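You operate a simulated robot arm through the tools that you are given. There is no shell and no other tool. Be economical: measure what you need, move in short steps, check, and stop when the job is done.

Carry out the task below with a simulated two-armed robot. There is one attempt and no reset: what you move stays moved.

Task
Shut down the lid press and fold the flat blue rag in half.
Fine: slide in, dial to 0 bar, air off; the rag stays on the table.

It is judged by the outcome, as a careful person would: the job done as asked, and still so three seconds after it is handed in. It fails if anything else is knocked over, pushed out of place, dropped, spilled or broken. A push-on lid holds only when it is set on centred and level and pressed home; a screw cap is set on level and turned clockwise until tight. Flat cloth is picked up by pressing the open fingertips on it (5 to 10 N) and closing them slowly along it; thin cloth reads only 2 to 8 mm in the jaws.

Robot
Two 6-joint arms with two-finger parallel grippers on one trunk, on a base that drives. Base frame: it is fixed to the floor where the robot stands at the start and does not move with it; the origin is under the middle of the robot, x ahead of it, y to its left, z up. Lengths are in mm, angles in rad, forces in N, time in s.
The left shoulder is at the start at [60, 187, 1072], the right one opposite. With the tool pointing down near the work surface each hand reaches from about 260 to 620 mm from the robot's upright axis, wherever it stands, measured 20 degrees to its own side. Places, roughly: air pressure dial [600, 300, 900]; air switch [700, 400, 900]; green press button [500, 300, 900]; ink pail [1250, -500, 750]; press slide [700, 0, 800]; top of the kitting table [1000, -400, 800]. Payload 1.57 kg a hand.
The tool frame of a hand sits at the grasp point between the pads (the TCP): z along the fingers, y along the line on which they close. The tips reach 30 mm beyond it. The gripper opens to 110 mm. The fingers are 24 mm wide and 12 mm thick; the gripper's body (48 by 112 mm) begins 78 mm behind the TCP.
Orientation is that of the tool frame in the base frame, as [roll, pitch, yaw] about the fixed x, y, z axes, in that order (R = Rz(yaw) Ry(pitch) Rx(roll)). With the fingers straight down and closing along the base's y, the tool's x points along the base's -x, its y along +y and its z along -z.

Tools
- The arms move only by the tool arm_command. It takes "left_plan", "right_plan" or both (then of equal length, played together; a hand with none holds still); each is a list of rows, each a list of 7 numbers: the gripper command, from -1 (fully open) to 1 (shut), values between in proportion, then the shift along the tool's x, y, z in mm, then the turn, a rotation vector about the tool's x, y, z in rad. In form: [[hand, dx, dy, dz, ax, ay, az], ...]. A call has 1 to 8 rows; each row is the pose to reach, as a shift and turn from the pose commanded when the call began, along the tool's axes at that moment. Each row takes 0.2 s and may step no farther than 50 mm and 0.15 rad from the row before; otherwise, or with a gripper value out of range, the whole call is refused. Where a pose cannot be reached the arm comes as near as it can. A force on the tool above 40 N (or 10 N above the force at the start of the call, whichever is more), or a blocked arm, ends the call early, and 0.2 s more pass. Each finger travels about 153 mm/s and halts on what it meets, pressing with about 23 N; the grip force reading is that of the motor and also rises with nothing between the fingers. The clock runs only during rows and for 0.2 s after the last one: add rows that repeat a pose to give the fingers time. The reply holds the time, the measured pose of the TCP, the force on the tool along the base axes, the opening and the grip force, in the units named above and with some noise, with the torque about the TCP (base axes, N m) and any sound that the robot's microphone picked up, and new pictures: "show" is both (left out), scene, wrist or none (wrist: the cameras of the hands that moved).
- Cameras (640 x 400 px; columns grow to the right, rows downward): "scene" is now at [17.6, 23.7, 1623.9]; the picture's right is [0.28, -0.96, 0.00], its down [-0.65, -0.19, -0.74] and it looks along [0.71, 0.20, -0.67] (base axes); focal length 277 px, centre (320, 200). "left" rides on the left gripper at [70, -16, -141] in its tool frame; the picture's right is [0.23, 0.97, 0.00], its down [-0.85, 0.20, -0.48] and it looks along [-0.47, 0.11, 0.88] (tool axes); focal length 222 px, centre (320, 200). "right" rides on the right gripper at [70, 16, -141] in its tool frame; the picture's right is [-0.23, 0.97, 0.00], its down [-0.86, -0.20, -0.48] and it looks along [-0.47, -0.11, 0.88] (tool axes); focal length 222 px, centre (320, 200). There is no depth. A picture from a camera that has moved, and an enlarged one, comes with that camera's place and axes in the base frame and with its lens.
- lift_body(by): slides the trunk up (or, below 0, down) by that many mm; the arms and the scene camera ride with it, the base frame stays. It gives what a move gives, with no picture.
- base_move(legs): drives the robot by 1 to 6 legs, each [ahead, left, turn to the left] in mm, mm and rad, along the robot's own axes; the way and the turn of a leg run together, so that a leg with both is an arc; at most 1500 mm and 3.142 rad a leg. The arms and the cameras ride along, it lands a little off, and it stops where it bumps. It gives what a move gives, and a new picture of the scene camera.
- pan_tilt(pan, tilt): turns the head with the scene camera to pan (to the left, within 1.501 rad either way) and tilt (down, from -0.506 to 1.204), counted from straight ahead of the robot. It gives what a move gives, and a new picture of the scene camera.
- enlarge(camera, box): a new picture of the part [left, top, right, bottom] of that camera's present view, enlarged. The clock stands still meanwhile.
- close_job(): hands the job in; it is judged then, once.

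Work in short steps. Places have to be worked out from the pictures, the camera data and where the tool is seen: move nearer, look again, correct. Check each grasp and each placing, and mend what went wrong. You have 120 turns and 260 pictures in all, those below and enlarged ones among them. Open the grippers and draw the arms clear of the work before you hand the job in, unless the task says otherwise; then end with one line.

The tools are called after ">>>" as name(argument=value, ...) on one line, values as JSON. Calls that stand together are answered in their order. arm_command: Moves the arms, as the interface text tells. Its arguments: {"type":"object","properties":{"left_plan":{"type":"array"},"right_plan":{"type":"array"},"show":{"type":"string","enum":["both","scene","wrist","none"]}},"required":[]} The other tools are called the same way: lift_body (by) slides the trunk up or down; base_move (legs) drives the base; pan_tilt (pan, tilt) turns the head that bears the scene camera; enlarge (camera, box) takes an enlarged picture of a part of a camera's view; close_job () hands the job in.

At the start:

```text
time_s: 0.0
left_position: [373.2, 308.2, 1163.2]
left_tool_rot: [-3.14, 0.0, 3.141]
left_force: [-0.2, 0.0, -0.5]
left_torque: [-0.03, 0.0, -0.02]
left_grip_width: 110.3
left_finger_force: 0.0
right_position: [468.5, -66.7, 1227.3]
right_tool_rot: [3.141, 0.001, 3.141]
right_force: [-0.5, 0.6, 0.4]
right_torque: [0.0, 0.0, 0.02]
right_grip_width: 109.9
right_finger_force: 0.1
trunk travel left (down, up): [-700.0, 290.0]
robot x, y, heading: [-1.8, -1.2, -0.003]
head pan, tilt: [0.279, 0.738]
```

scene: 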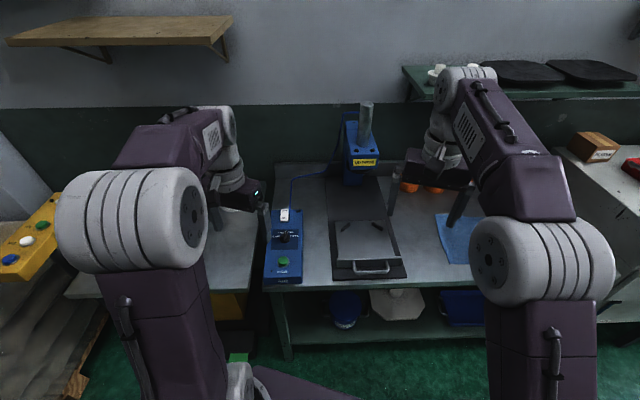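
right: 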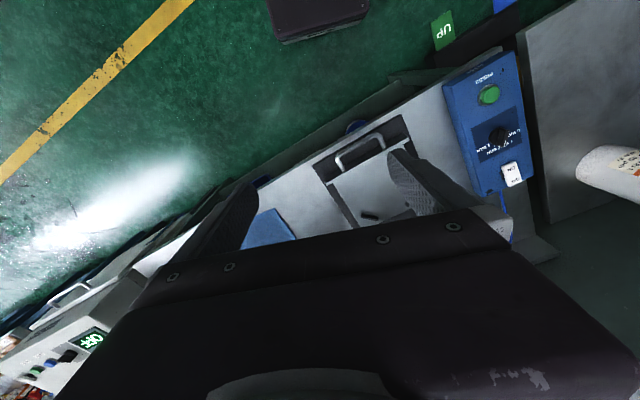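
left: 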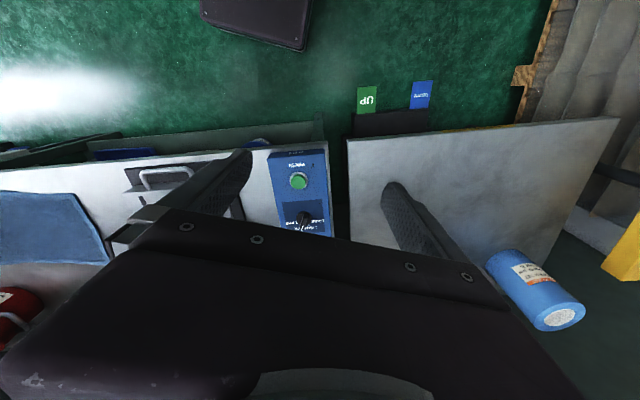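

The scene shows the press with its slide apparently drawn out, a blue panel with button, dial and switch, and a blue rag at right. I enlarge these to read their state.

>>> enlarge(camera="scene", box=[250, 190, 350, 300])

>>> enlarge(camera="scene", box=[310, 90, 510, 300])

>>> enlarge(camera="right", box=[430, 40, 560, 220])

```text
3.64 times, centred on (300, 245) of scene
camera zoom: at [17.6, 23.7, 1623.9], right [0.28, -0.96, 0.0], down [-0.65, -0.19, -0.74], along [0.71, 0.2, -0.67], focal length 1008 px, centre (393, 36)
```

zoom: 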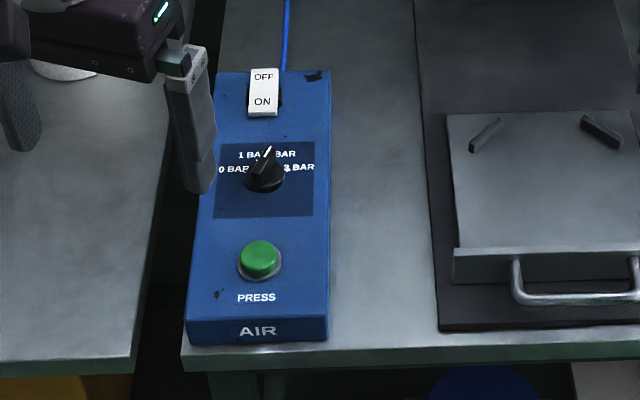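

```text
1.90 times, centred on (410, 195) of scene
camera zoom: at [17.6, 23.7, 1623.9], right [0.28, -0.96, 0.0], down [-0.65, -0.19, -0.74], along [0.71, 0.2, -0.67], focal length 528 px, centre (149, 210)
```

zoom: 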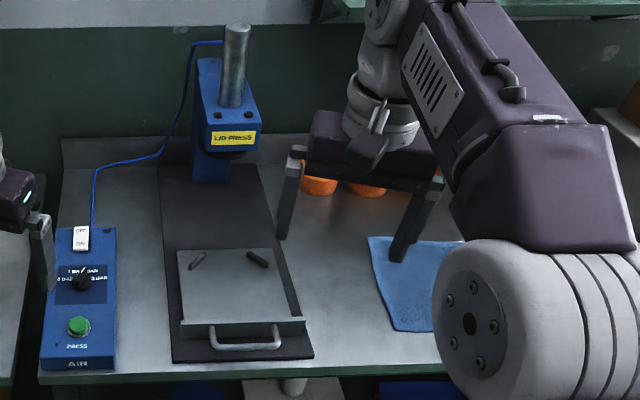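

```text
2.22 times, centred on (495, 130) of right
camera zoom: at [398.1, -49.3, 1367.1], right [0.23, 0.97, 0.0], down [0.86, -0.2, 0.48], along [0.47, -0.11, -0.88], focal length 494 px, centre (-69, 356)
```

zoom: 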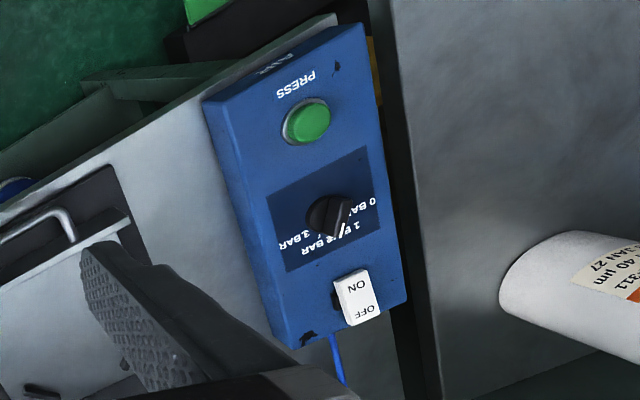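

The panel reads: air ON, dial between 1 and 2 bar, with the slide pulled out. The button triangulates to about (508, 287, 853), and the bench is turned about 0.3 rad to the left. The dial and switch are out of reach, so I turn to face the bench and move up a little.

>>> base_move(legs=[[0, 0, 0.3], [120, 0, 0]])

>>> pan_tilt(pan=0.0, tilt=0.85)

```text
time_s: 2.2
left_position: [377.9, 440.0, 1163.3]
left_tool_rot: [3.141, 0.002, -2.843]
left_force: [-0.1, 0.0, -0.1]
left_torque: [-0.01, 0.0, -0.01]
left_grip_width: 109.9
left_finger_force: 0.1
right_position: [580.8, 111.8, 1227.2]
right_tool_rot: [3.141, 0.002, -2.841]
right_force: [-0.9, -0.8, 0.3]
right_torque: [0.01, -0.02, -0.01]
right_grip_width: 109.8
right_finger_force: 0.0
trunk travel left (down, up): [-700.0, 290.0]
robot x, y, heading: [111.3, 34.0, 0.302]
head pan, tilt: [0.279, 0.738]
camera scene: at [122.1, 63.6, 1623.9], right [0.55, -0.84, 0.0], down [-0.56, -0.37, -0.74], along [0.62, 0.41, -0.67], focal length 277 px, centre (320, 200)
```

scene: 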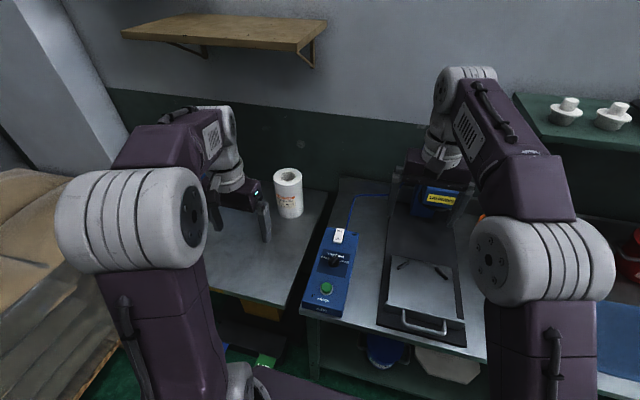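

```text
time_s: 3.0
left_position: [378.9, 440.4, 1163.3]
left_tool_rot: [-3.142, 0.001, -2.842]
left_force: [0.5, -0.2, 0.0]
left_torque: [0.01, 0.04, 0.0]
left_grip_width: 109.7
left_finger_force: 0.0
right_position: [580.9, 111.3, 1225.9]
right_tool_rot: [-3.141, 0.0, -2.843]
right_force: [0.4, -0.6, 0.9]
right_torque: [-0.01, 0.0, 0.04]
right_grip_width: 109.6
right_finger_force: 0.1
trunk travel left (down, up): [-700.0, 290.0]
robot x, y, heading: [114.5, 34.7, 0.299]
head pan, tilt: [0.0, 0.85]
camera scene: at [129.4, 41.7, 1614.9], right [0.3, -0.95, 0.0], down [-0.72, -0.22, -0.66], along [0.63, 0.2, -0.75], focal length 277 px, centre (320, 200)
```

scene: 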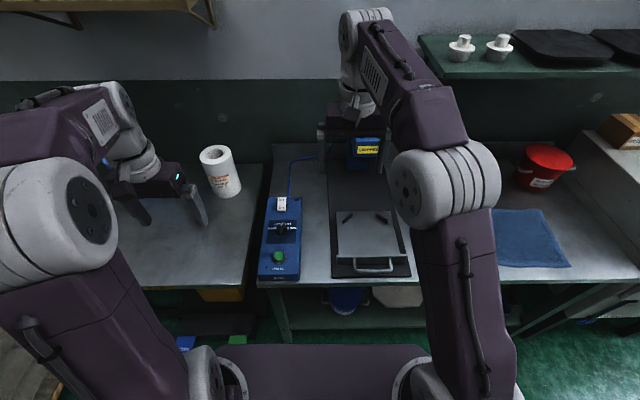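

The robot now faces the bench squarely, with the rag flat at the right front and a red pail behind it. I move 120 mm ahead so that the left hand can reach the switch and dial.

>>> base_move(legs=[[120, 0, 0]])

```text
time_s: 4.2
left_position: [492.9, 475.8, 1162.9]
left_tool_rot: [-3.14, 0.004, -2.839]
left_force: [-0.3, 0.1, 0.0]
left_torque: [0.0, 0.01, -0.02]
left_grip_width: 110.2
left_finger_force: 0.1
right_position: [694.4, 146.6, 1227.3]
right_tool_rot: [-3.14, 0.001, -2.838]
right_force: [-1.6, -0.1, 0.8]
right_torque: [0.0, -0.02, -0.02]
right_grip_width: 109.8
right_finger_force: 0.0
trunk travel left (down, up): [-700.0, 290.0]
robot x, y, heading: [225.8, 68.5, 0.298]
head pan, tilt: [0.0, 0.85]
camera scene: at [241.6, 76.4, 1615.0], right [0.3, -0.95, 0.0], down [-0.72, -0.22, -0.66], along [0.63, 0.2, -0.75], focal length 277 px, centre (320, 200)
```

scene: 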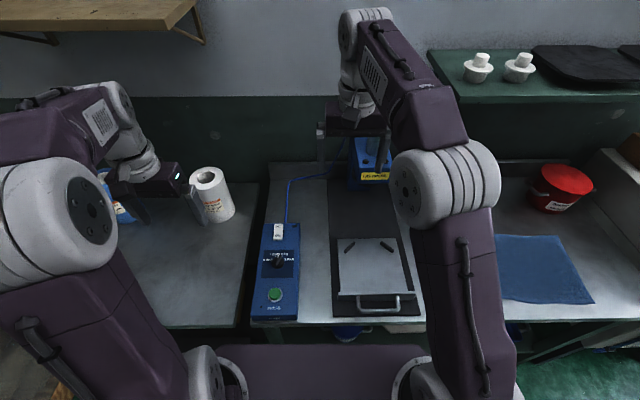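

The move landed well. I enlarge the panel to locate the dial and switch precisely.

>>> enlarge(camera="scene", box=[240, 215, 320, 325])

>>> enlarge(camera="scene", box=[310, 130, 440, 330])

```text
3.64 times, centred on (280, 270) of scene
camera zoom: at [241.6, 76.4, 1615.0], right [0.3, -0.95, 0.0], down [-0.72, -0.22, -0.66], along [0.63, 0.2, -0.75], focal length 1008 px, centre (466, -54)
```

zoom: 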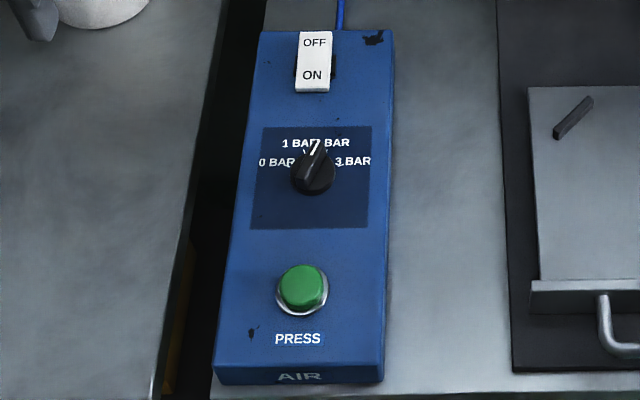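

```text
2.00 times, centred on (375, 230) of scene
camera zoom: at [241.6, 76.4, 1615.0], right [0.3, -0.95, 0.0], down [-0.72, -0.22, -0.66], along [0.63, 0.2, -0.75], focal length 554 px, centre (210, 140)
```

zoom: 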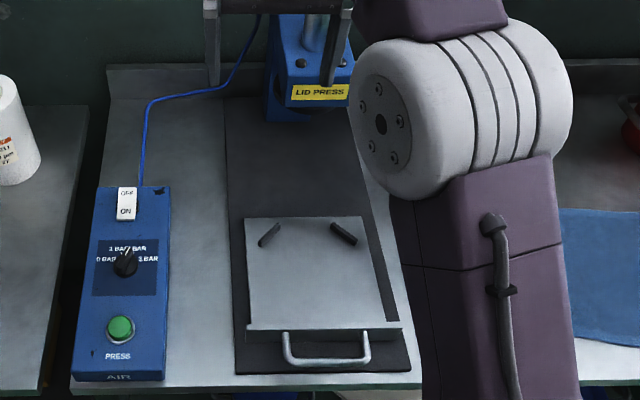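

I bring the left hand above the dial, judged to be at about (597, 317, 855), staying high enough to look down with the wrist camera.

>>> arm_command(left_plan=[[-1, -10, -37, 20, 0, 0, 0], [-1, -20, -74, 40, 0, 0, 0], [-1, -30, -110, 70, 0, 0, 0], [-1, -42, -148, 100, 0, 0, 0], [-1, -52, -183, 130, 0, 0, 0], [-1, -52, -183, 130, 0, 0, 0]])

```text
time_s: 5.6
left_position: [595.6, 316.9, 1032.1]
left_tool_rot: [3.141, 0.002, -2.839]
left_force: [0.0, 0.6, -0.1]
left_torque: [0.01, 0.01, 0.02]
left_grip_width: 110.2
left_finger_force: 0.1
right_position: [695.4, 147.0, 1225.5]
right_tool_rot: [-3.141, 0.001, -2.839]
right_force: [0.5, 0.1, 0.9]
right_torque: [0.04, 0.02, 0.01]
right_grip_width: 110.3
right_finger_force: 0.0
trunk travel left (down, up): [-700.0, 290.0]
robot x, y, heading: [227.8, 70.1, 0.299]
head pan, tilt: [0.0, 0.85]
camera scene: at [242.2, 77.5, 1614.9], right [0.3, -0.95, 0.0], down [-0.72, -0.22, -0.66], along [0.63, 0.2, -0.75], focal length 277 px, centre (320, 200)
camera left: at [534.6, 279.5, 1173.5], right [-0.51, 0.86, 0.0], down [0.76, 0.44, 0.48], along [0.41, 0.24, -0.88], focal length 222 px, centre (320, 200)
```

scene: 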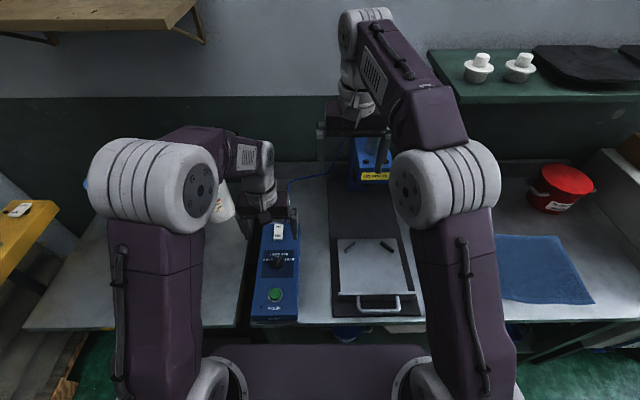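
left: 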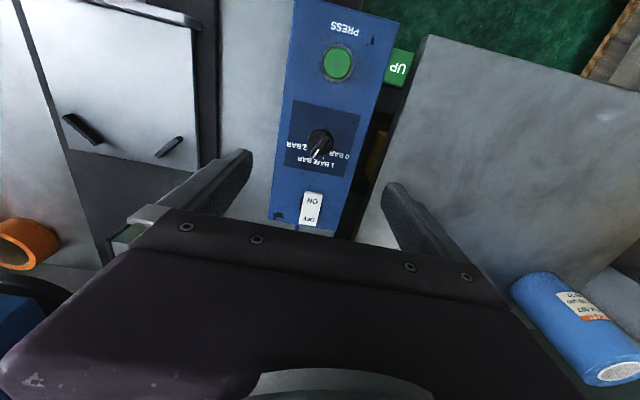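

The dial solves to about (596, 319). I enlarge for the knob's shape and pointer.

>>> enlarge(camera="left", box=[270, 90, 380, 240])

```text
2.67 times, centred on (325, 165) of left
camera zoom: at [534.6, 279.5, 1173.5], right [-0.51, 0.86, 0.0], down [0.76, 0.44, 0.48], along [0.41, 0.24, -0.88], focal length 592 px, centre (307, 293)
```

zoom: 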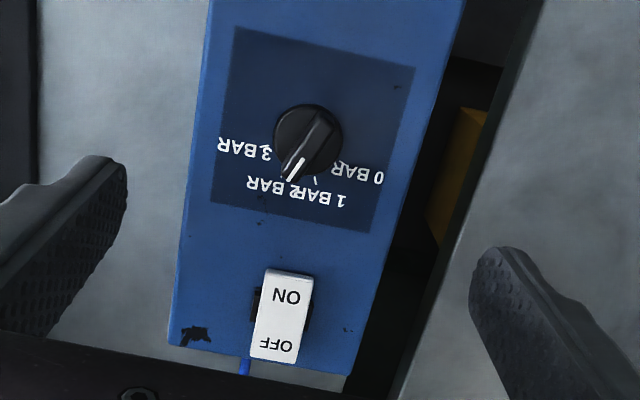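

The dial points at 2 bar, with 0 bar about 80° counter-clockwise. I lower the open hand over the knob to tips at about z 890 and partly close it, watching the heights.

>>> arm_command(left_plan=[[-0.4, 0, 2, 40, 0, 0, 0], [-0.3, 0, 2, 80, 0, 0, 0], [-0.2, 0, 2, 110, 0, 0, 0], [-0.2, 0, 2, 110, 0, 0, 0]])

>>> enlarge(camera="scene", box=[230, 205, 330, 325])

```text
time_s: 6.6
left_position: [595.8, 317.5, 924.3]
left_tool_rot: [3.141, 0.001, -2.84]
left_force: [-0.2, -0.2, -0.2]
left_torque: [-0.03, 0.02, -0.05]
left_grip_width: 65.7
left_finger_force: 0.1
right_position: [695.8, 146.9, 1226.2]
right_tool_rot: [3.141, 0.0, -2.84]
right_force: [0.5, 0.5, -0.5]
right_torque: [0.01, -0.03, 0.0]
right_grip_width: 110.2
right_finger_force: 0.1
trunk travel left (down, up): [-700.0, 290.0]
robot x, y, heading: [228.2, 71.7, 0.298]
head pan, tilt: [0.0, 0.85]
camera scene: at [243.0, 76.8, 1614.9], right [0.3, -0.95, 0.0], down [-0.72, -0.22, -0.66], along [0.63, 0.2, -0.75], focal length 277 px, centre (320, 200)
camera left: at [534.9, 280.5, 1064.2], right [-0.51, 0.86, 0.0], down [0.76, 0.44, 0.48], along [0.41, 0.24, -0.88], focal length 222 px, centre (320, 200)
```

scene: 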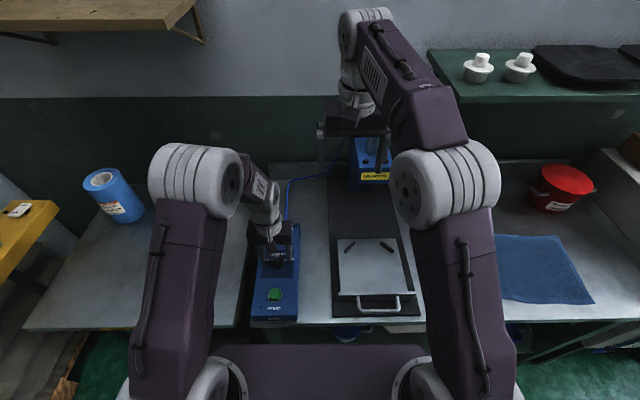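
left: 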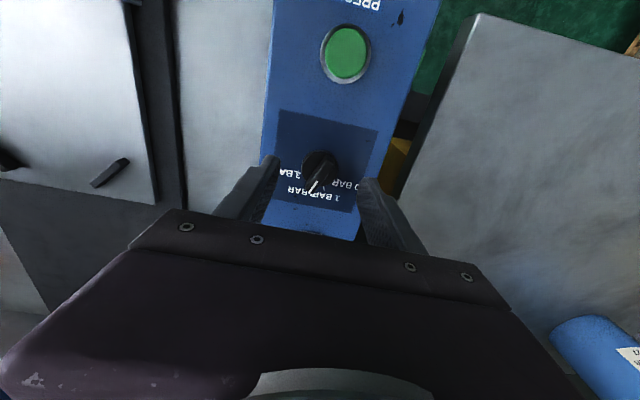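

```text
3.33 times, centred on (280, 265) of scene
camera zoom: at [243.0, 76.8, 1614.9], right [0.3, -0.95, 0.0], down [-0.72, -0.22, -0.66], along [0.63, 0.2, -0.75], focal length 924 px, centre (453, -17)
```

zoom: 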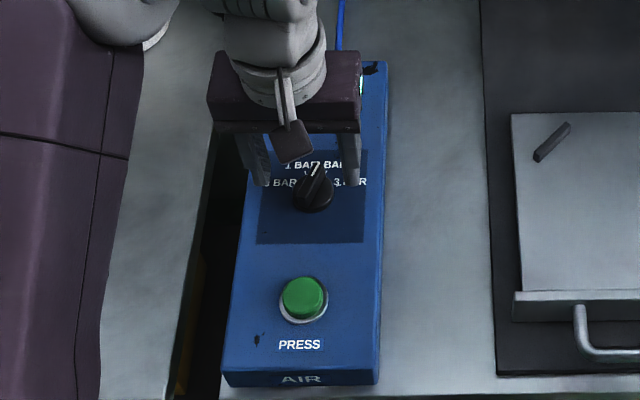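

Comparing the two heights puts the knob top at about z 865, right under the TCP. I align with the pointer (0.3 rad clockwise) and go down to TCP z of about 882.

>>> arm_command(left_plan=[[-0.2, -1, 0, 10, 0, 0, 0.12], [-0.2, -1, 0, 20, 0, 0, 0.22], [-0.2, -1, 0, 32, 0, 0, 0.3], [-0.2, -1, 0, 42, 0, 0, 0.3], [-0.2, -1, 0, 42, 0, 0, 0.3]], show="wrist")

>>> enlarge(camera="scene", box=[250, 225, 310, 285])

```text
time_s: 7.8
left_position: [598.2, 319.3, 880.8]
left_tool_rot: [3.14, 0.001, 3.141]
left_force: [-0.2, 0.2, -0.1]
left_torque: [0.0, -0.02, 0.01]
left_grip_width: 66.1
left_finger_force: 0.1
right_position: [695.9, 146.5, 1226.8]
right_tool_rot: [-3.14, 0.001, -2.84]
right_force: [0.2, 0.5, 0.1]
right_torque: [0.01, -0.02, -0.01]
right_grip_width: 110.0
right_finger_force: 0.1
trunk travel left (down, up): [-700.0, 290.0]
robot x, y, heading: [230.1, 68.6, 0.3]
head pan, tilt: [0.0, 0.85]
camera left: at [528.4, 301.6, 1022.3], right [-0.23, 0.97, 0.0], down [0.85, 0.2, 0.48], along [0.47, 0.11, -0.88], focal length 222 px, centre (320, 200)
```

left: 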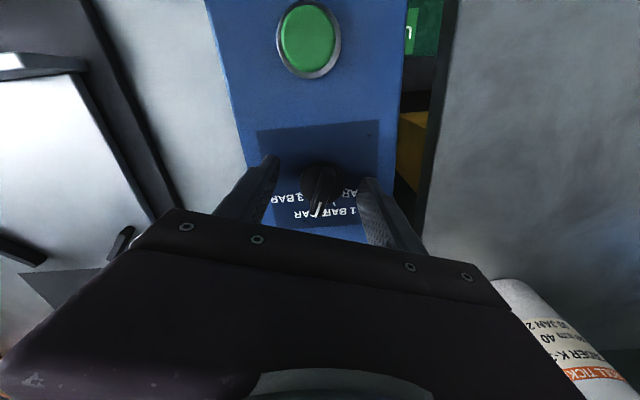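

```text
6.67 times, centred on (280, 255) of scene
camera zoom: at [242.9, 76.7, 1614.9], right [0.3, -0.95, 0.0], down [-0.72, -0.22, -0.66], along [0.63, 0.2, -0.75], focal length 1847 px, centre (587, -167)
```

zoom: 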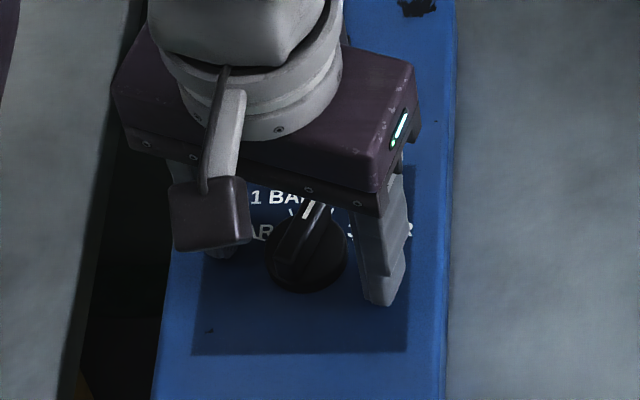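

Both fingers straddle the knob with the tips just above the panel. I close on it.

>>> arm_command(left_plan=[[0.1, 0, 0, 0, 0, 0, 0], [0.4, 0, 0, 0, 0, 0, 0], [0.7, 0, 0, 0, 0, 0, 0], [0.7, 0, 0, 0, 0, 0, 0]], show="wrist")

```text
time_s: 8.8
left_position: [598.2, 323.4, 880.2]
left_tool_rot: [-3.139, 0.004, -3.138]
left_force: [1.9, 21.8, 9.1]
left_torque: [0.93, -0.02, 0.13]
left_grip_width: 35.8
left_finger_force: 43.0
right_position: [694.9, 150.9, 1226.1]
right_tool_rot: [-3.14, 0.0, -2.84]
right_force: [0.0, 0.4, 0.7]
right_torque: [0.01, 0.0, 0.05]
right_grip_width: 110.0
right_finger_force: 0.0
trunk travel left (down, up): [-700.0, 290.0]
robot x, y, heading: [224.4, 72.1, 0.301]
head pan, tilt: [0.0, 0.85]
camera left: at [528.4, 305.1, 1022.2], right [-0.23, 0.97, 0.0], down [0.85, 0.2, 0.48], along [0.47, 0.11, -0.88], focal length 222 px, centre (320, 200)
```

left: 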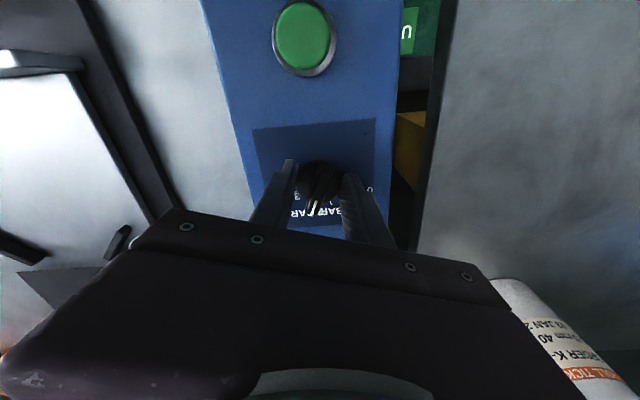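

The knob is gripped at 36 mm but about 4 mm off-centre (22 N sideways). I shift to centre, then turn counter-clockwise.

>>> arm_command(left_plan=[[0.7, 0, 5, 0, 0, 0, 0], [0.7, 0, 5, 0, 0, 0, -0.12], [0.7, 0, 5, 0, 0, 0, -0.24], [0.7, 0, 5, 0, 0, 0, -0.36], [0.7, 0, 5, 0, 0, 0, -0.48], [0.7, 0, 5, 0, 0, 0, -0.6], [0.7, 0, 5, 0, 0, 0, -0.7]], show="wrist")

```text
time_s: 10.4
left_position: [600.3, 318.1, 881.5]
left_tool_rot: [3.136, 0.004, -2.44]
left_force: [10.3, -38.6, -4.3]
left_torque: [-1.55, 0.05, -0.22]
left_grip_width: 35.5
left_finger_force: 42.4
right_position: [697.7, 139.5, 1226.0]
right_tool_rot: [3.138, 0.0, -2.84]
right_force: [0.6, 0.8, -0.1]
right_torque: [-0.01, 0.04, 0.03]
right_grip_width: 110.0
right_finger_force: 0.2
trunk travel left (down, up): [-700.0, 290.0]
robot x, y, heading: [229.7, 67.7, 0.296]
head pan, tilt: [0.0, 0.85]
camera left: at [557.6, 258.8, 1022.4], right [-0.8, 0.6, 0.0], down [0.52, 0.7, 0.48], along [0.28, 0.39, -0.88], focal length 222 px, centre (320, 200)
```

left: 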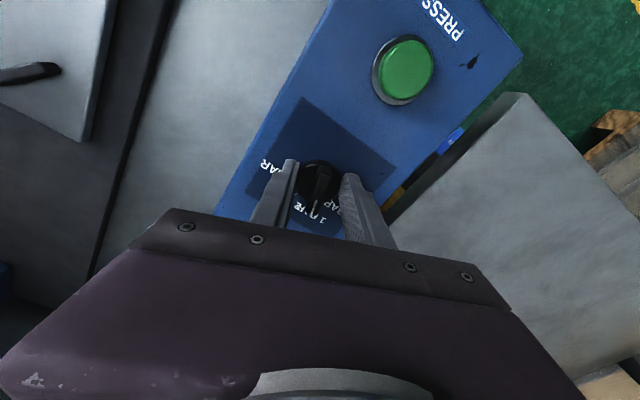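

The knob turns with the hand and now points to 1 bar; the side force shows I overcorrected by about 3 mm. I back that off and turn another 0.7 rad.

>>> arm_command(left_plan=[[0.7, 1.2, -2.7, 0, 0, 0, 0], [0.7, 1.2, -2.7, 0, 0, 0, -0.12], [0.7, 1.2, -2.7, 0, 0, 0, -0.24], [0.7, 1.2, -2.7, 0, 0, 0, -0.36], [0.7, 1.2, -2.7, 0, 0, 0, -0.48], [0.7, 1.2, -2.7, 0, 0, 0, -0.6], [0.7, 1.2, -2.7, 0, 0, 0, -0.72]], show="wrist")

```text
time_s: 12.0
left_position: [603.7, 318.2, 882.9]
left_tool_rot: [-3.138, 0.007, -1.719]
left_force: [26.3, -29.3, 5.5]
left_torque: [-1.03, -0.59, -0.19]
left_grip_width: 35.3
left_finger_force: 42.5
right_position: [699.6, 141.3, 1226.2]
right_tool_rot: [3.137, -0.002, -2.841]
right_force: [0.4, 0.2, -0.3]
right_torque: [-0.01, -0.05, -0.01]
right_grip_width: 109.8
right_finger_force: 0.1
trunk travel left (down, up): [-700.0, 290.0]
robot x, y, heading: [230.0, 74.0, 0.298]
head pan, tilt: [0.0, 0.85]
camera left: at [609.3, 243.7, 1023.1], right [-1.0, -0.08, 0.0], down [-0.07, 0.87, 0.48], along [-0.04, 0.48, -0.88], focal length 222 px, centre (320, 200)
```

left: 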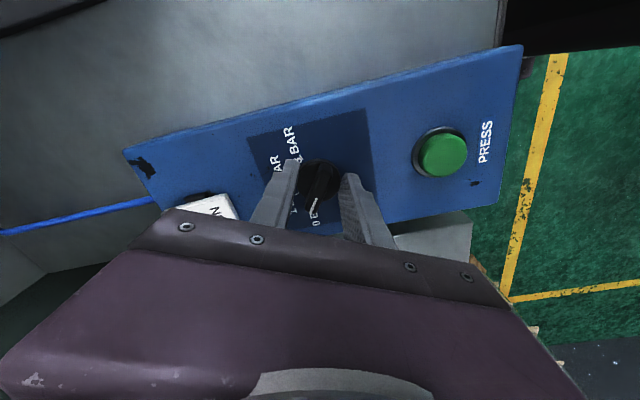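

The hand has turned 1.42 rad and the pointer is near 0 BAR. I release, rise and check.

>>> arm_command(left_plan=[[0.2, 0, 0, 0, 0, 0, 0], [-0.2, 0, 0, 0, 0, 0, 0], [-0.2, 0, 0, -15, 0, 0, 0], [-0.2, 0, 0, -50, 0, 0, 0], [-0.2, 0, 0, -90, 0, 0, 0]], show="none")

>>> enlarge(camera="left", box=[230, 70, 430, 230])

```text
time_s: 13.2
left_position: [597.7, 320.4, 971.6]
left_tool_rot: [3.14, 0.002, -1.719]
left_force: [0.6, 0.1, 0.2]
left_torque: [0.0, -0.05, 0.06]
left_grip_width: 66.2
left_finger_force: 0.0
right_position: [695.6, 147.1, 1225.5]
right_tool_rot: [3.141, 0.002, -2.842]
right_force: [0.5, -1.1, 0.1]
right_torque: [0.04, 0.0, 0.01]
right_grip_width: 110.0
right_finger_force: 0.1
trunk travel left (down, up): [-700.0, 290.0]
robot x, y, heading: [228.0, 70.5, 0.301]
head pan, tilt: [0.0, 0.85]
```

```text
2.50 times, centred on (330, 150) of left
camera zoom: at [604.1, 247.4, 1112.9], right [-1.0, -0.08, 0.0], down [-0.07, 0.87, 0.48], along [-0.04, 0.48, -0.88], focal length 555 px, centre (295, 325)
```

zoom: 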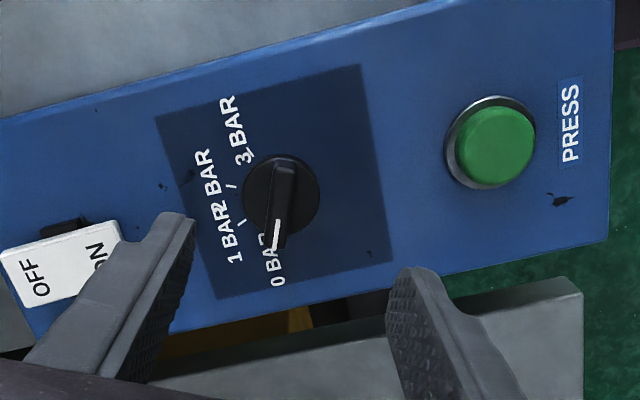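

The pointer is at or slightly past the 0 BAR mark. I look closer to measure it.

>>> enlarge(camera="left", box=[290, 100, 370, 190])

>>> enlarge(camera="scene", box=[255, 235, 305, 285])

```text
4.44 times, centred on (330, 145) of left
camera zoom: at [604.1, 247.4, 1112.9], right [-1.0, -0.08, 0.0], down [-0.07, 0.87, 0.48], along [-0.04, 0.48, -0.88], focal length 987 px, centre (276, 444)
```

zoom: 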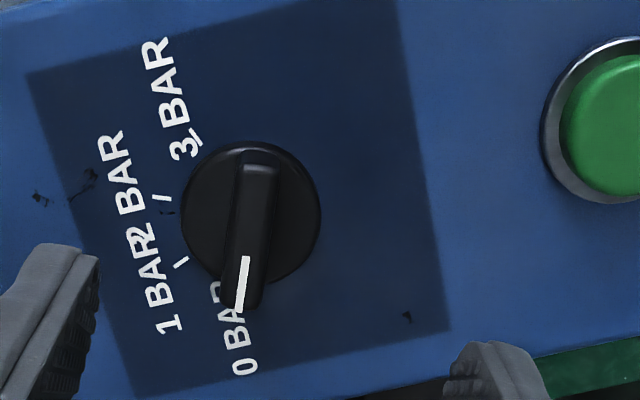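

```text
8.00 times, centred on (280, 260) of scene
camera zoom: at [242.3, 75.9, 1614.9], right [0.3, -0.96, 0.0], down [-0.72, -0.22, -0.66], along [0.63, 0.2, -0.75], focal length 2216 px, centre (640, -280)
```

zoom: 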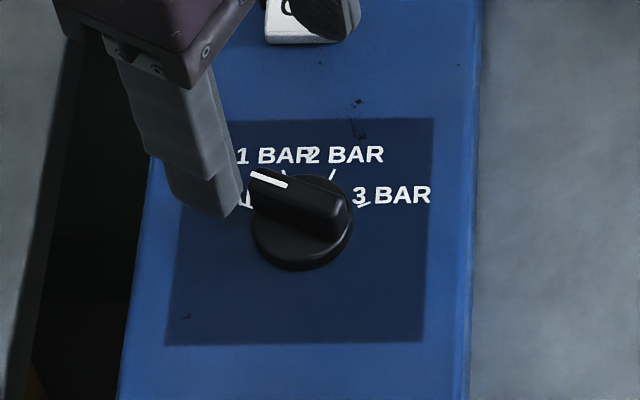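

From the tick geometry, 0 bar lies at 83° and the pointer at 82.7°, so the dial is set. Next I turn the hand back in line with the panel, shut it, and go above the OFF end of the rocker at about (714, 365).

>>> arm_command(left_plan=[[0, -8, -13, 0, 0, 0, 0.14], [0.5, -16, -27, 0, 0, 0, 0.28], [1, -24, -40, 0, 0, 0, 0.42], [1, -32, -54, 0, 0, 0, 0.56], [1, -40, -68, 0, 0, 0, 0.7], [1, -48, -82, 0, 0, 0, 0.84], [1, -55, -95, 0, 0, 0, 0.98], [1, -62, -108, 0, 0, 0, 1.12]], show="wrist")

>>> enlarge(camera="scene", box=[245, 200, 315, 270])

```text
time_s: 15.0
left_position: [713.5, 367.6, 973.1]
left_tool_rot: [-3.141, 0.0, -2.843]
left_force: [0.0, -0.2, -0.1]
left_torque: [0.0, 0.03, -0.01]
left_grip_width: 0.0
left_finger_force: 21.1
right_position: [695.7, 147.3, 1226.2]
right_tool_rot: [3.141, -0.001, -2.839]
right_force: [0.3, 0.5, 0.0]
right_torque: [0.02, 0.0, 0.02]
right_grip_width: 110.1
right_finger_force: 0.0
trunk travel left (down, up): [-700.0, 290.0]
robot x, y, heading: [224.9, 72.0, 0.301]
head pan, tilt: [0.0, 0.85]
camera left: at [653.5, 329.2, 1112.4], right [-0.5, 0.86, 0.0], down [0.76, 0.44, 0.48], along [0.41, 0.24, -0.88], focal length 222 px, centre (320, 200)
```

left: 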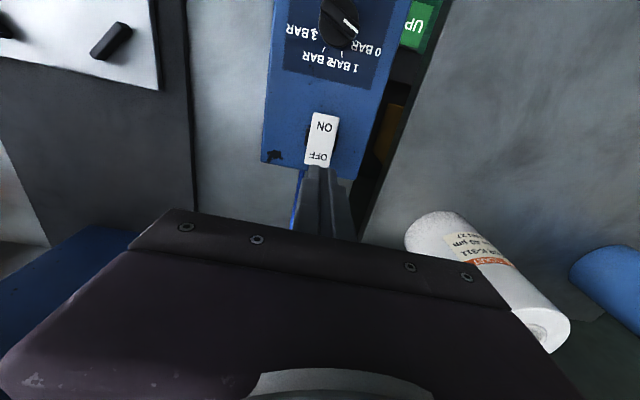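

```text
5.71 times, centred on (280, 235) of scene
camera zoom: at [243.9, 77.2, 1614.9], right [0.3, -0.95, 0.0], down [-0.72, -0.22, -0.66], along [0.63, 0.2, -0.75], focal length 1583 px, centre (549, 0)
```

zoom: 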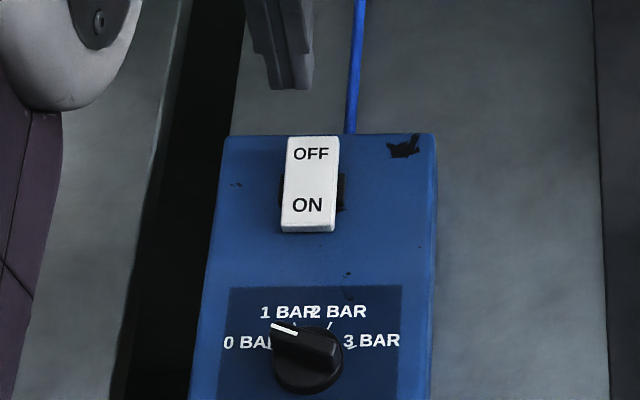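

The OFF end of the rocker is raised at about (722, 366). I move over it and press straight down in small steps.

>>> arm_command(left_plan=[[1, -7.6, -4, 20, 0, 0, 0], [1, -7.6, -4, 50, 0, 0, 0], [1, -7.6, -4, 62, 0, 0, 0], [1, -7.6, -4, 68, 0, 0, 0], [1, -7.6, -4, 73, 0, 0, 0], [1, -7.6, -4, 78, 0, 0, 0], [1, -7.6, -4, 82, 0, 0, 0]], show="wrist")

>>> enlarge(camera="scene", box=[245, 200, 315, 270])

```text
time_s: 16.6
left_position: [723.5, 364.1, 890.7]
left_tool_rot: [3.141, 0.006, -2.839]
left_force: [2.6, 2.1, 6.6]
left_torque: [0.01, 0.01, 0.01]
left_grip_width: 0.1
left_finger_force: 21.9
right_position: [695.1, 147.2, 1226.3]
right_tool_rot: [3.141, 0.0, -2.84]
right_force: [-0.1, -0.3, -0.3]
right_torque: [-0.01, 0.01, 0.02]
right_grip_width: 110.0
right_finger_force: 0.0
trunk travel left (down, up): [-700.0, 290.0]
robot x, y, heading: [228.2, 69.2, 0.299]
head pan, tilt: [0.0, 0.85]
camera left: at [661.5, 327.2, 1031.4], right [-0.51, 0.86, 0.0], down [0.76, 0.44, 0.48], along [0.42, 0.24, -0.88], focal length 222 px, centre (320, 200)
```

left: 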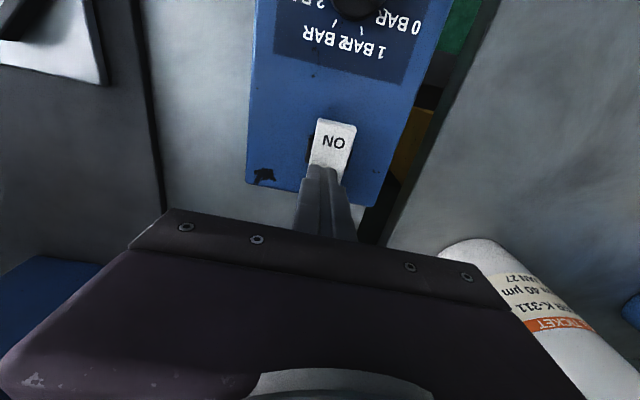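

```text
5.71 times, centred on (280, 235) of scene
camera zoom: at [242.5, 76.6, 1615.1], right [0.3, -0.95, 0.0], down [-0.72, -0.22, -0.66], along [0.63, 0.2, -0.75], focal length 1583 px, centre (549, 0)
```

zoom: 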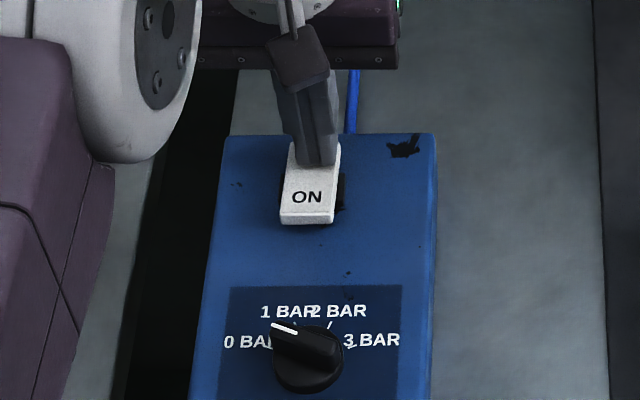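

I feel light contact (7 N) and the ON end has begun to rise. I press a few mm further.

>>> arm_command(left_plan=[[1, 0, 0, 3, 0, 0, 0], [1, 0, 0, 6, 0, 0, 0], [1, 0, 0, 9, 0, 0, 0], [1, 0, 0, 12, 0, 0, 0]], show="none")

>>> enlarge(camera="scene", box=[245, 200, 315, 270])

```text
time_s: 17.2
left_position: [725.5, 365.1, 890.6]
left_tool_rot: [3.141, 0.016, -2.84]
left_force: [-4.8, -0.6, 20.4]
left_torque: [-0.14, 0.44, -0.01]
left_grip_width: 0.0
left_finger_force: 21.4
right_position: [692.9, 145.8, 1226.4]
right_tool_rot: [-3.141, 0.004, -2.839]
right_force: [0.1, 0.8, -0.1]
right_torque: [0.0, 0.05, -0.03]
right_grip_width: 110.0
right_finger_force: 0.1
trunk travel left (down, up): [-700.0, 290.0]
robot x, y, heading: [226.7, 69.5, 0.303]
head pan, tilt: [0.0, 0.85]
stopped in row 2 (left hand): the force on the tool passed its limit at 44 N (the readings are from after the stop); the commanded pose is now the measured one
```

```text
5.71 times, centred on (280, 235) of scene
camera zoom: at [240.4, 75.4, 1614.9], right [0.3, -0.95, 0.0], down [-0.72, -0.22, -0.66], along [0.63, 0.2, -0.75], focal length 1583 px, centre (549, 0)
```

zoom: 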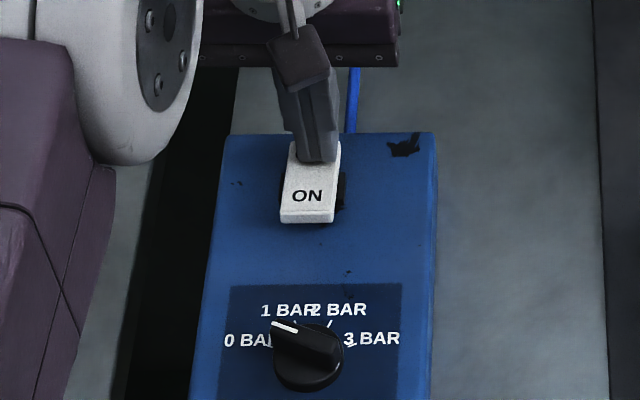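

The rocker hit its stop at 44 N, so it should be fully over. I lift up and away and look at it.

>>> arm_command(left_plan=[[1, 0, 0, -30, 0, 0, 0], [1, 0, 0, -70, 0, 0, 0], [1, 0, 0, -110, 0, 0, 0], [1, 0, 20, -150, 0, 0, 0], [1, 0, 50, -190, 0, 0, 0], [0, 10, 90, -210, 0, 0, 0], [-0.5, 20, 130, -230, 0, 0, 0]], show="none")

>>> enlarge(camera="scene", box=[245, 200, 315, 270])

>>> enlarge(camera="left", box=[120, 0, 440, 220])

```text
time_s: 18.8
left_position: [664.8, 484.1, 1116.4]
left_tool_rot: [-3.14, 0.01, -2.842]
left_force: [-0.1, 0.5, -0.5]
left_torque: [-0.04, -0.01, 0.0]
left_grip_width: 82.4
left_finger_force: 0.0
right_position: [694.5, 147.3, 1226.0]
right_tool_rot: [-3.14, 0.0, -2.839]
right_force: [-0.5, -0.4, 0.4]
right_torque: [0.04, 0.0, 0.01]
right_grip_width: 110.1
right_finger_force: 0.0
trunk travel left (down, up): [-700.0, 290.0]
robot x, y, heading: [228.8, 70.0, 0.298]
head pan, tilt: [0.0, 0.85]
```

```text
5.71 times, centred on (280, 235) of scene
camera zoom: at [241.8, 78.2, 1614.9], right [0.3, -0.95, 0.0], down [-0.72, -0.22, -0.66], along [0.63, 0.2, -0.75], focal length 1583 px, centre (549, 0)
```

zoom: 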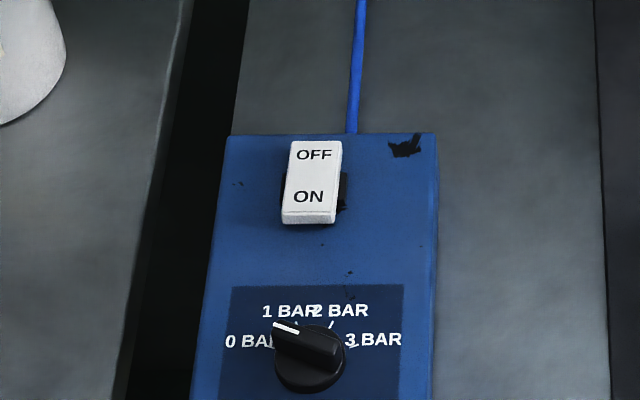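

```text
1.82 times, centred on (280, 110) of left
camera zoom: at [603.0, 446.2, 1257.2], right [-0.51, 0.86, 0.0], down [0.75, 0.44, 0.49], along [0.42, 0.24, -0.87], focal length 404 px, centre (393, 364)
```

zoom: 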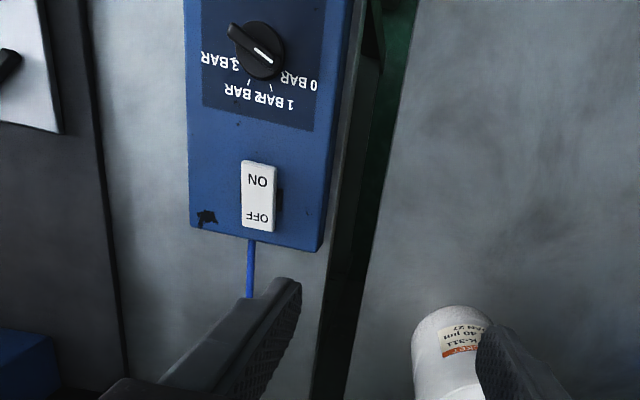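

The rocker has tipped to OFF (the ON end is now raised) and the dial stays at 0. Next is the slide: I bring the right hand back over its handle and look.

>>> arm_command(right_plan=[[-0.5, 28, -18, 10, 0, 0, 0], [0, 60, -36, 30, 0, 0, 0], [0.5, 90, -54, 60, 0, 0, 0], [1, 115, -72, 95, 0, 0, 0], [1, 135, -90, 130, 0, 0, 0], [1, 150, -100, 170, 0, 0, 0], [1, 160, -108, 200, 0, 0, 0], [1, 160, -108, 200, 0, 0, 0]])

```text
time_s: 20.6
left_position: [667.5, 482.9, 1117.3]
left_tool_rot: [3.14, 0.009, -2.84]
left_force: [-0.5, 0.0, 0.0]
left_torque: [0.01, 0.0, -0.01]
left_grip_width: 82.7
left_finger_force: 0.0
right_position: [573.4, -4.2, 1025.3]
right_tool_rot: [3.141, 0.0, -2.839]
right_force: [-0.5, 0.1, -0.3]
right_torque: [0.01, -0.04, -0.02]
right_grip_width: 0.0
right_finger_force: 21.5
trunk travel left (down, up): [-700.0, 290.0]
robot x, y, heading: [228.2, 66.3, 0.305]
head pan, tilt: [0.0, 0.85]
camera scene: at [242.8, 76.9, 1614.9], right [0.3, -0.95, 0.0], down [-0.72, -0.22, -0.66], along [0.63, 0.2, -0.75], focal length 277 px, centre (320, 200)
camera right: at [500.9, -9.2, 1167.2], right [-0.07, 1.0, 0.0], down [0.88, 0.06, 0.48], along [0.48, 0.03, -0.88], focal length 222 px, centre (320, 200)
```

scene: 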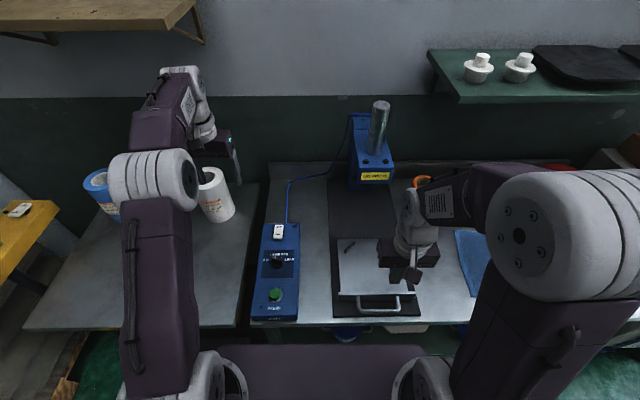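
right: 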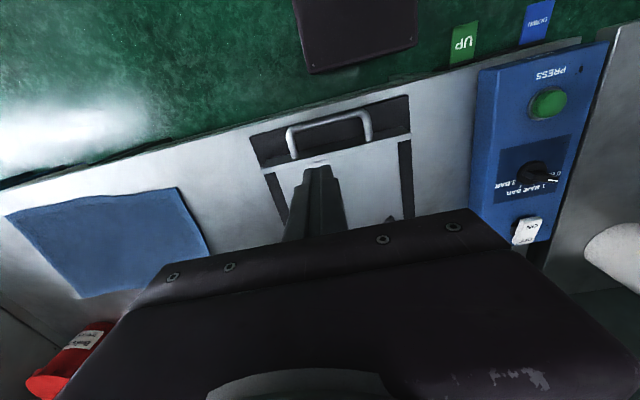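

The handle bar appears at about u 290–305 ahead of the robot, v −162, z about 840, with the bench surface near 800. I bring the closed right fingers down in front of it (nearer the robot), staying above handle height for now.

>>> arm_command(right_plan=[[1, 20, 4, 20, 0, 0, 0], [1, 40, 8, 45, 0, 0, 0], [1, 58, 10, 80, 0, 0, 0], [1, 62, 10, 110, 0, 0, 0], [1, 62, 10, 130, 0, 0, 0], [1, 62, 10, 130, 0, 0, 0]], show="wrist")

>>> enlarge(camera="scene", box=[310, 180, 450, 330])

```text
time_s: 22.0
left_position: [668.1, 482.1, 1116.0]
left_tool_rot: [-3.14, 0.011, -2.839]
left_force: [0.0, -0.2, -0.6]
left_torque: [0.01, 0.0, -0.02]
left_grip_width: 82.6
left_finger_force: 0.1
right_position: [538.2, 0.8, 890.1]
right_tool_rot: [-3.141, -0.002, -2.839]
right_force: [-0.4, 0.8, -0.3]
right_torque: [0.03, -0.01, 0.02]
right_grip_width: 0.0
right_finger_force: 20.9
right hand out of reach, approached as far as the arm can: row 2, 3, 4, 5, 6
trunk travel left (down, up): [-700.0, 290.0]
robot x, y, heading: [228.7, 71.6, 0.306]
head pan, tilt: [0.0, 0.85]
camera right: at [466.2, -5.0, 1032.4], right [-0.07, 1.0, 0.0], down [0.88, 0.06, 0.48], along [0.48, 0.03, -0.88], focal length 222 px, centre (320, 200)
```

right: 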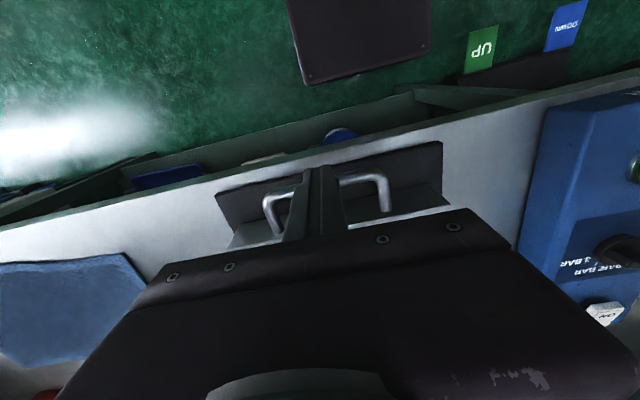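

```text
2.67 times, centred on (380, 255) of scene
camera zoom: at [243.0, 77.0, 1614.9], right [0.3, -0.95, 0.0], down [-0.72, -0.22, -0.66], along [0.63, 0.2, -0.75], focal length 739 px, centre (160, 53)
```

zoom: 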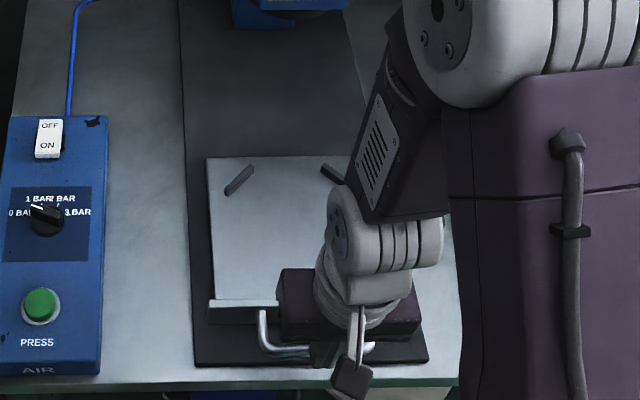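

The hand can't come closer than about u 275 here. Triangulating two wrist views puts the bar at u of about 294, v −105 to −213, z about 847. I raise the hand and back the base off 110 mm to make room.

>>> arm_command(right_plan=[[1, 0, 0, -40, 0, 0, 0], [1, 0, 0, -80, 0, 0, 0]], show="none")

>>> base_move(legs=[[-110, 0, 0]])

```text
time_s: 22.6
left_position: [666.0, 481.8, 1117.3]
left_tool_rot: [3.141, 0.011, -2.839]
left_force: [-0.3, 0.3, 0.1]
left_torque: [0.06, -0.06, -0.01]
left_grip_width: 82.4
left_finger_force: 0.0
right_position: [537.4, -0.1, 972.5]
right_tool_rot: [-3.141, 0.001, -2.839]
right_force: [0.4, 0.0, 0.3]
right_torque: [0.0, -0.02, -0.03]
right_grip_width: 0.1
right_finger_force: 21.5
trunk travel left (down, up): [-700.0, 290.0]
robot x, y, heading: [227.4, 72.0, 0.301]
head pan, tilt: [0.0, 0.85]
```

```text
time_s: 23.8
left_position: [562.7, 450.1, 1116.0]
left_tool_rot: [-3.14, 0.01, -2.842]
left_force: [-0.3, 0.3, 1.0]
left_torque: [0.03, 0.02, 0.01]
left_grip_width: 82.5
left_finger_force: 0.0
right_position: [433.8, -33.2, 970.8]
right_tool_rot: [-3.141, 0.001, -2.84]
right_force: [-1.2, -0.7, 0.8]
right_torque: [0.03, 0.01, -0.01]
right_grip_width: 0.0
right_finger_force: 21.1
trunk travel left (down, up): [-700.0, 290.0]
robot x, y, heading: [117.6, 36.6, 0.3]
head pan, tilt: [0.0, 0.85]
camera scene: at [137.8, 44.2, 1614.9], right [0.3, -0.96, 0.0], down [-0.72, -0.22, -0.66], along [0.63, 0.2, -0.75], focal length 277 px, centre (320, 200)
```

scene: 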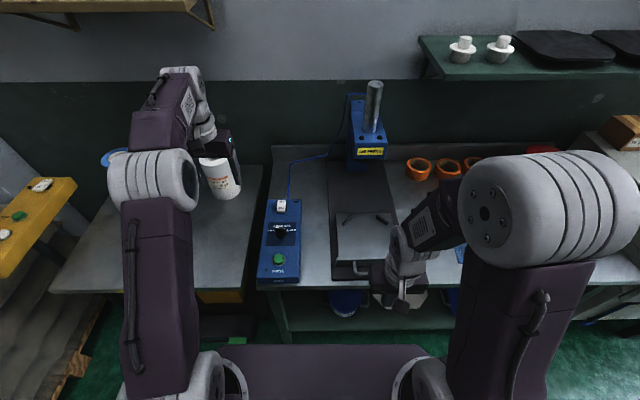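

The bar is now about 128 mm ahead of the hand. I go down to TCP z of about 855 just in front of it.

>>> arm_command(right_plan=[[1, -30, 0, 30, 0, 0, 0], [1, -50, 0, 60, 0, 0, 0], [1, -70, 0, 90, 0, 0, 0], [1, -85, 0, 116, 0, 0, 0], [1, -85, 0, 116, 0, 0, 0]])

>>> enlarge(camera="scene", box=[310, 140, 450, 300])

```text
time_s: 25.0
left_position: [560.8, 449.8, 1116.9]
left_tool_rot: [-3.141, 0.013, -2.842]
left_force: [-0.3, 0.2, 0.7]
left_torque: [0.0, 0.0, -0.02]
left_grip_width: 82.6
left_finger_force: 0.0
right_position: [514.3, -7.7, 855.3]
right_tool_rot: [-3.141, 0.0, -2.842]
right_force: [0.4, 0.6, 0.1]
right_torque: [-0.08, -0.06, 0.0]
right_grip_width: 0.0
right_finger_force: 20.9
trunk travel left (down, up): [-700.0, 290.0]
robot x, y, heading: [123.4, 36.3, 0.3]
head pan, tilt: [0.0, 0.85]
camera scene: at [135.6, 43.6, 1615.0], right [0.3, -0.96, 0.0], down [-0.72, -0.22, -0.66], along [0.63, 0.2, -0.75], focal length 277 px, centre (320, 200)
camera right: at [440.7, -13.3, 996.8], right [-0.07, 1.0, 0.0], down [0.88, 0.06, 0.48], along [0.48, 0.03, -0.88], focal length 222 px, centre (320, 200)
```

scene: 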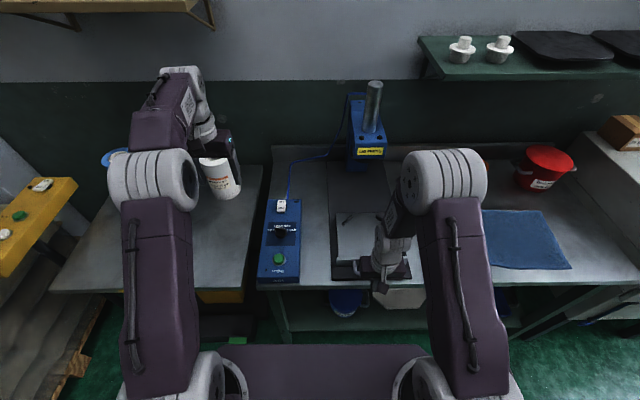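
right: 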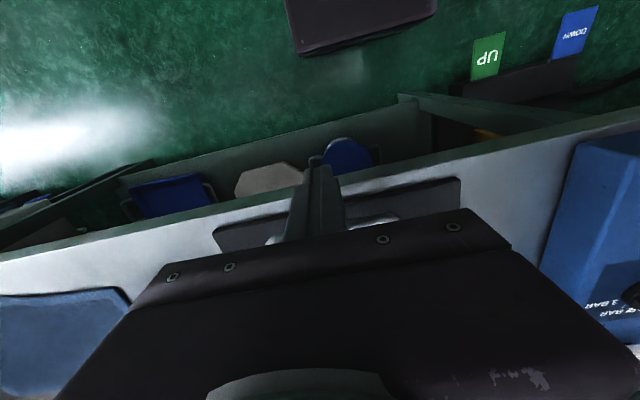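

```text
2.50 times, centred on (380, 220) of scene
camera zoom: at [135.6, 43.6, 1615.0], right [0.3, -0.96, 0.0], down [-0.72, -0.22, -0.66], along [0.63, 0.2, -0.75], focal length 693 px, centre (170, 150)
```

zoom: 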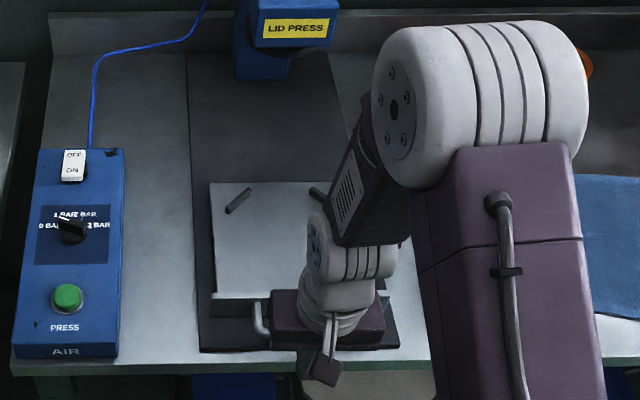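

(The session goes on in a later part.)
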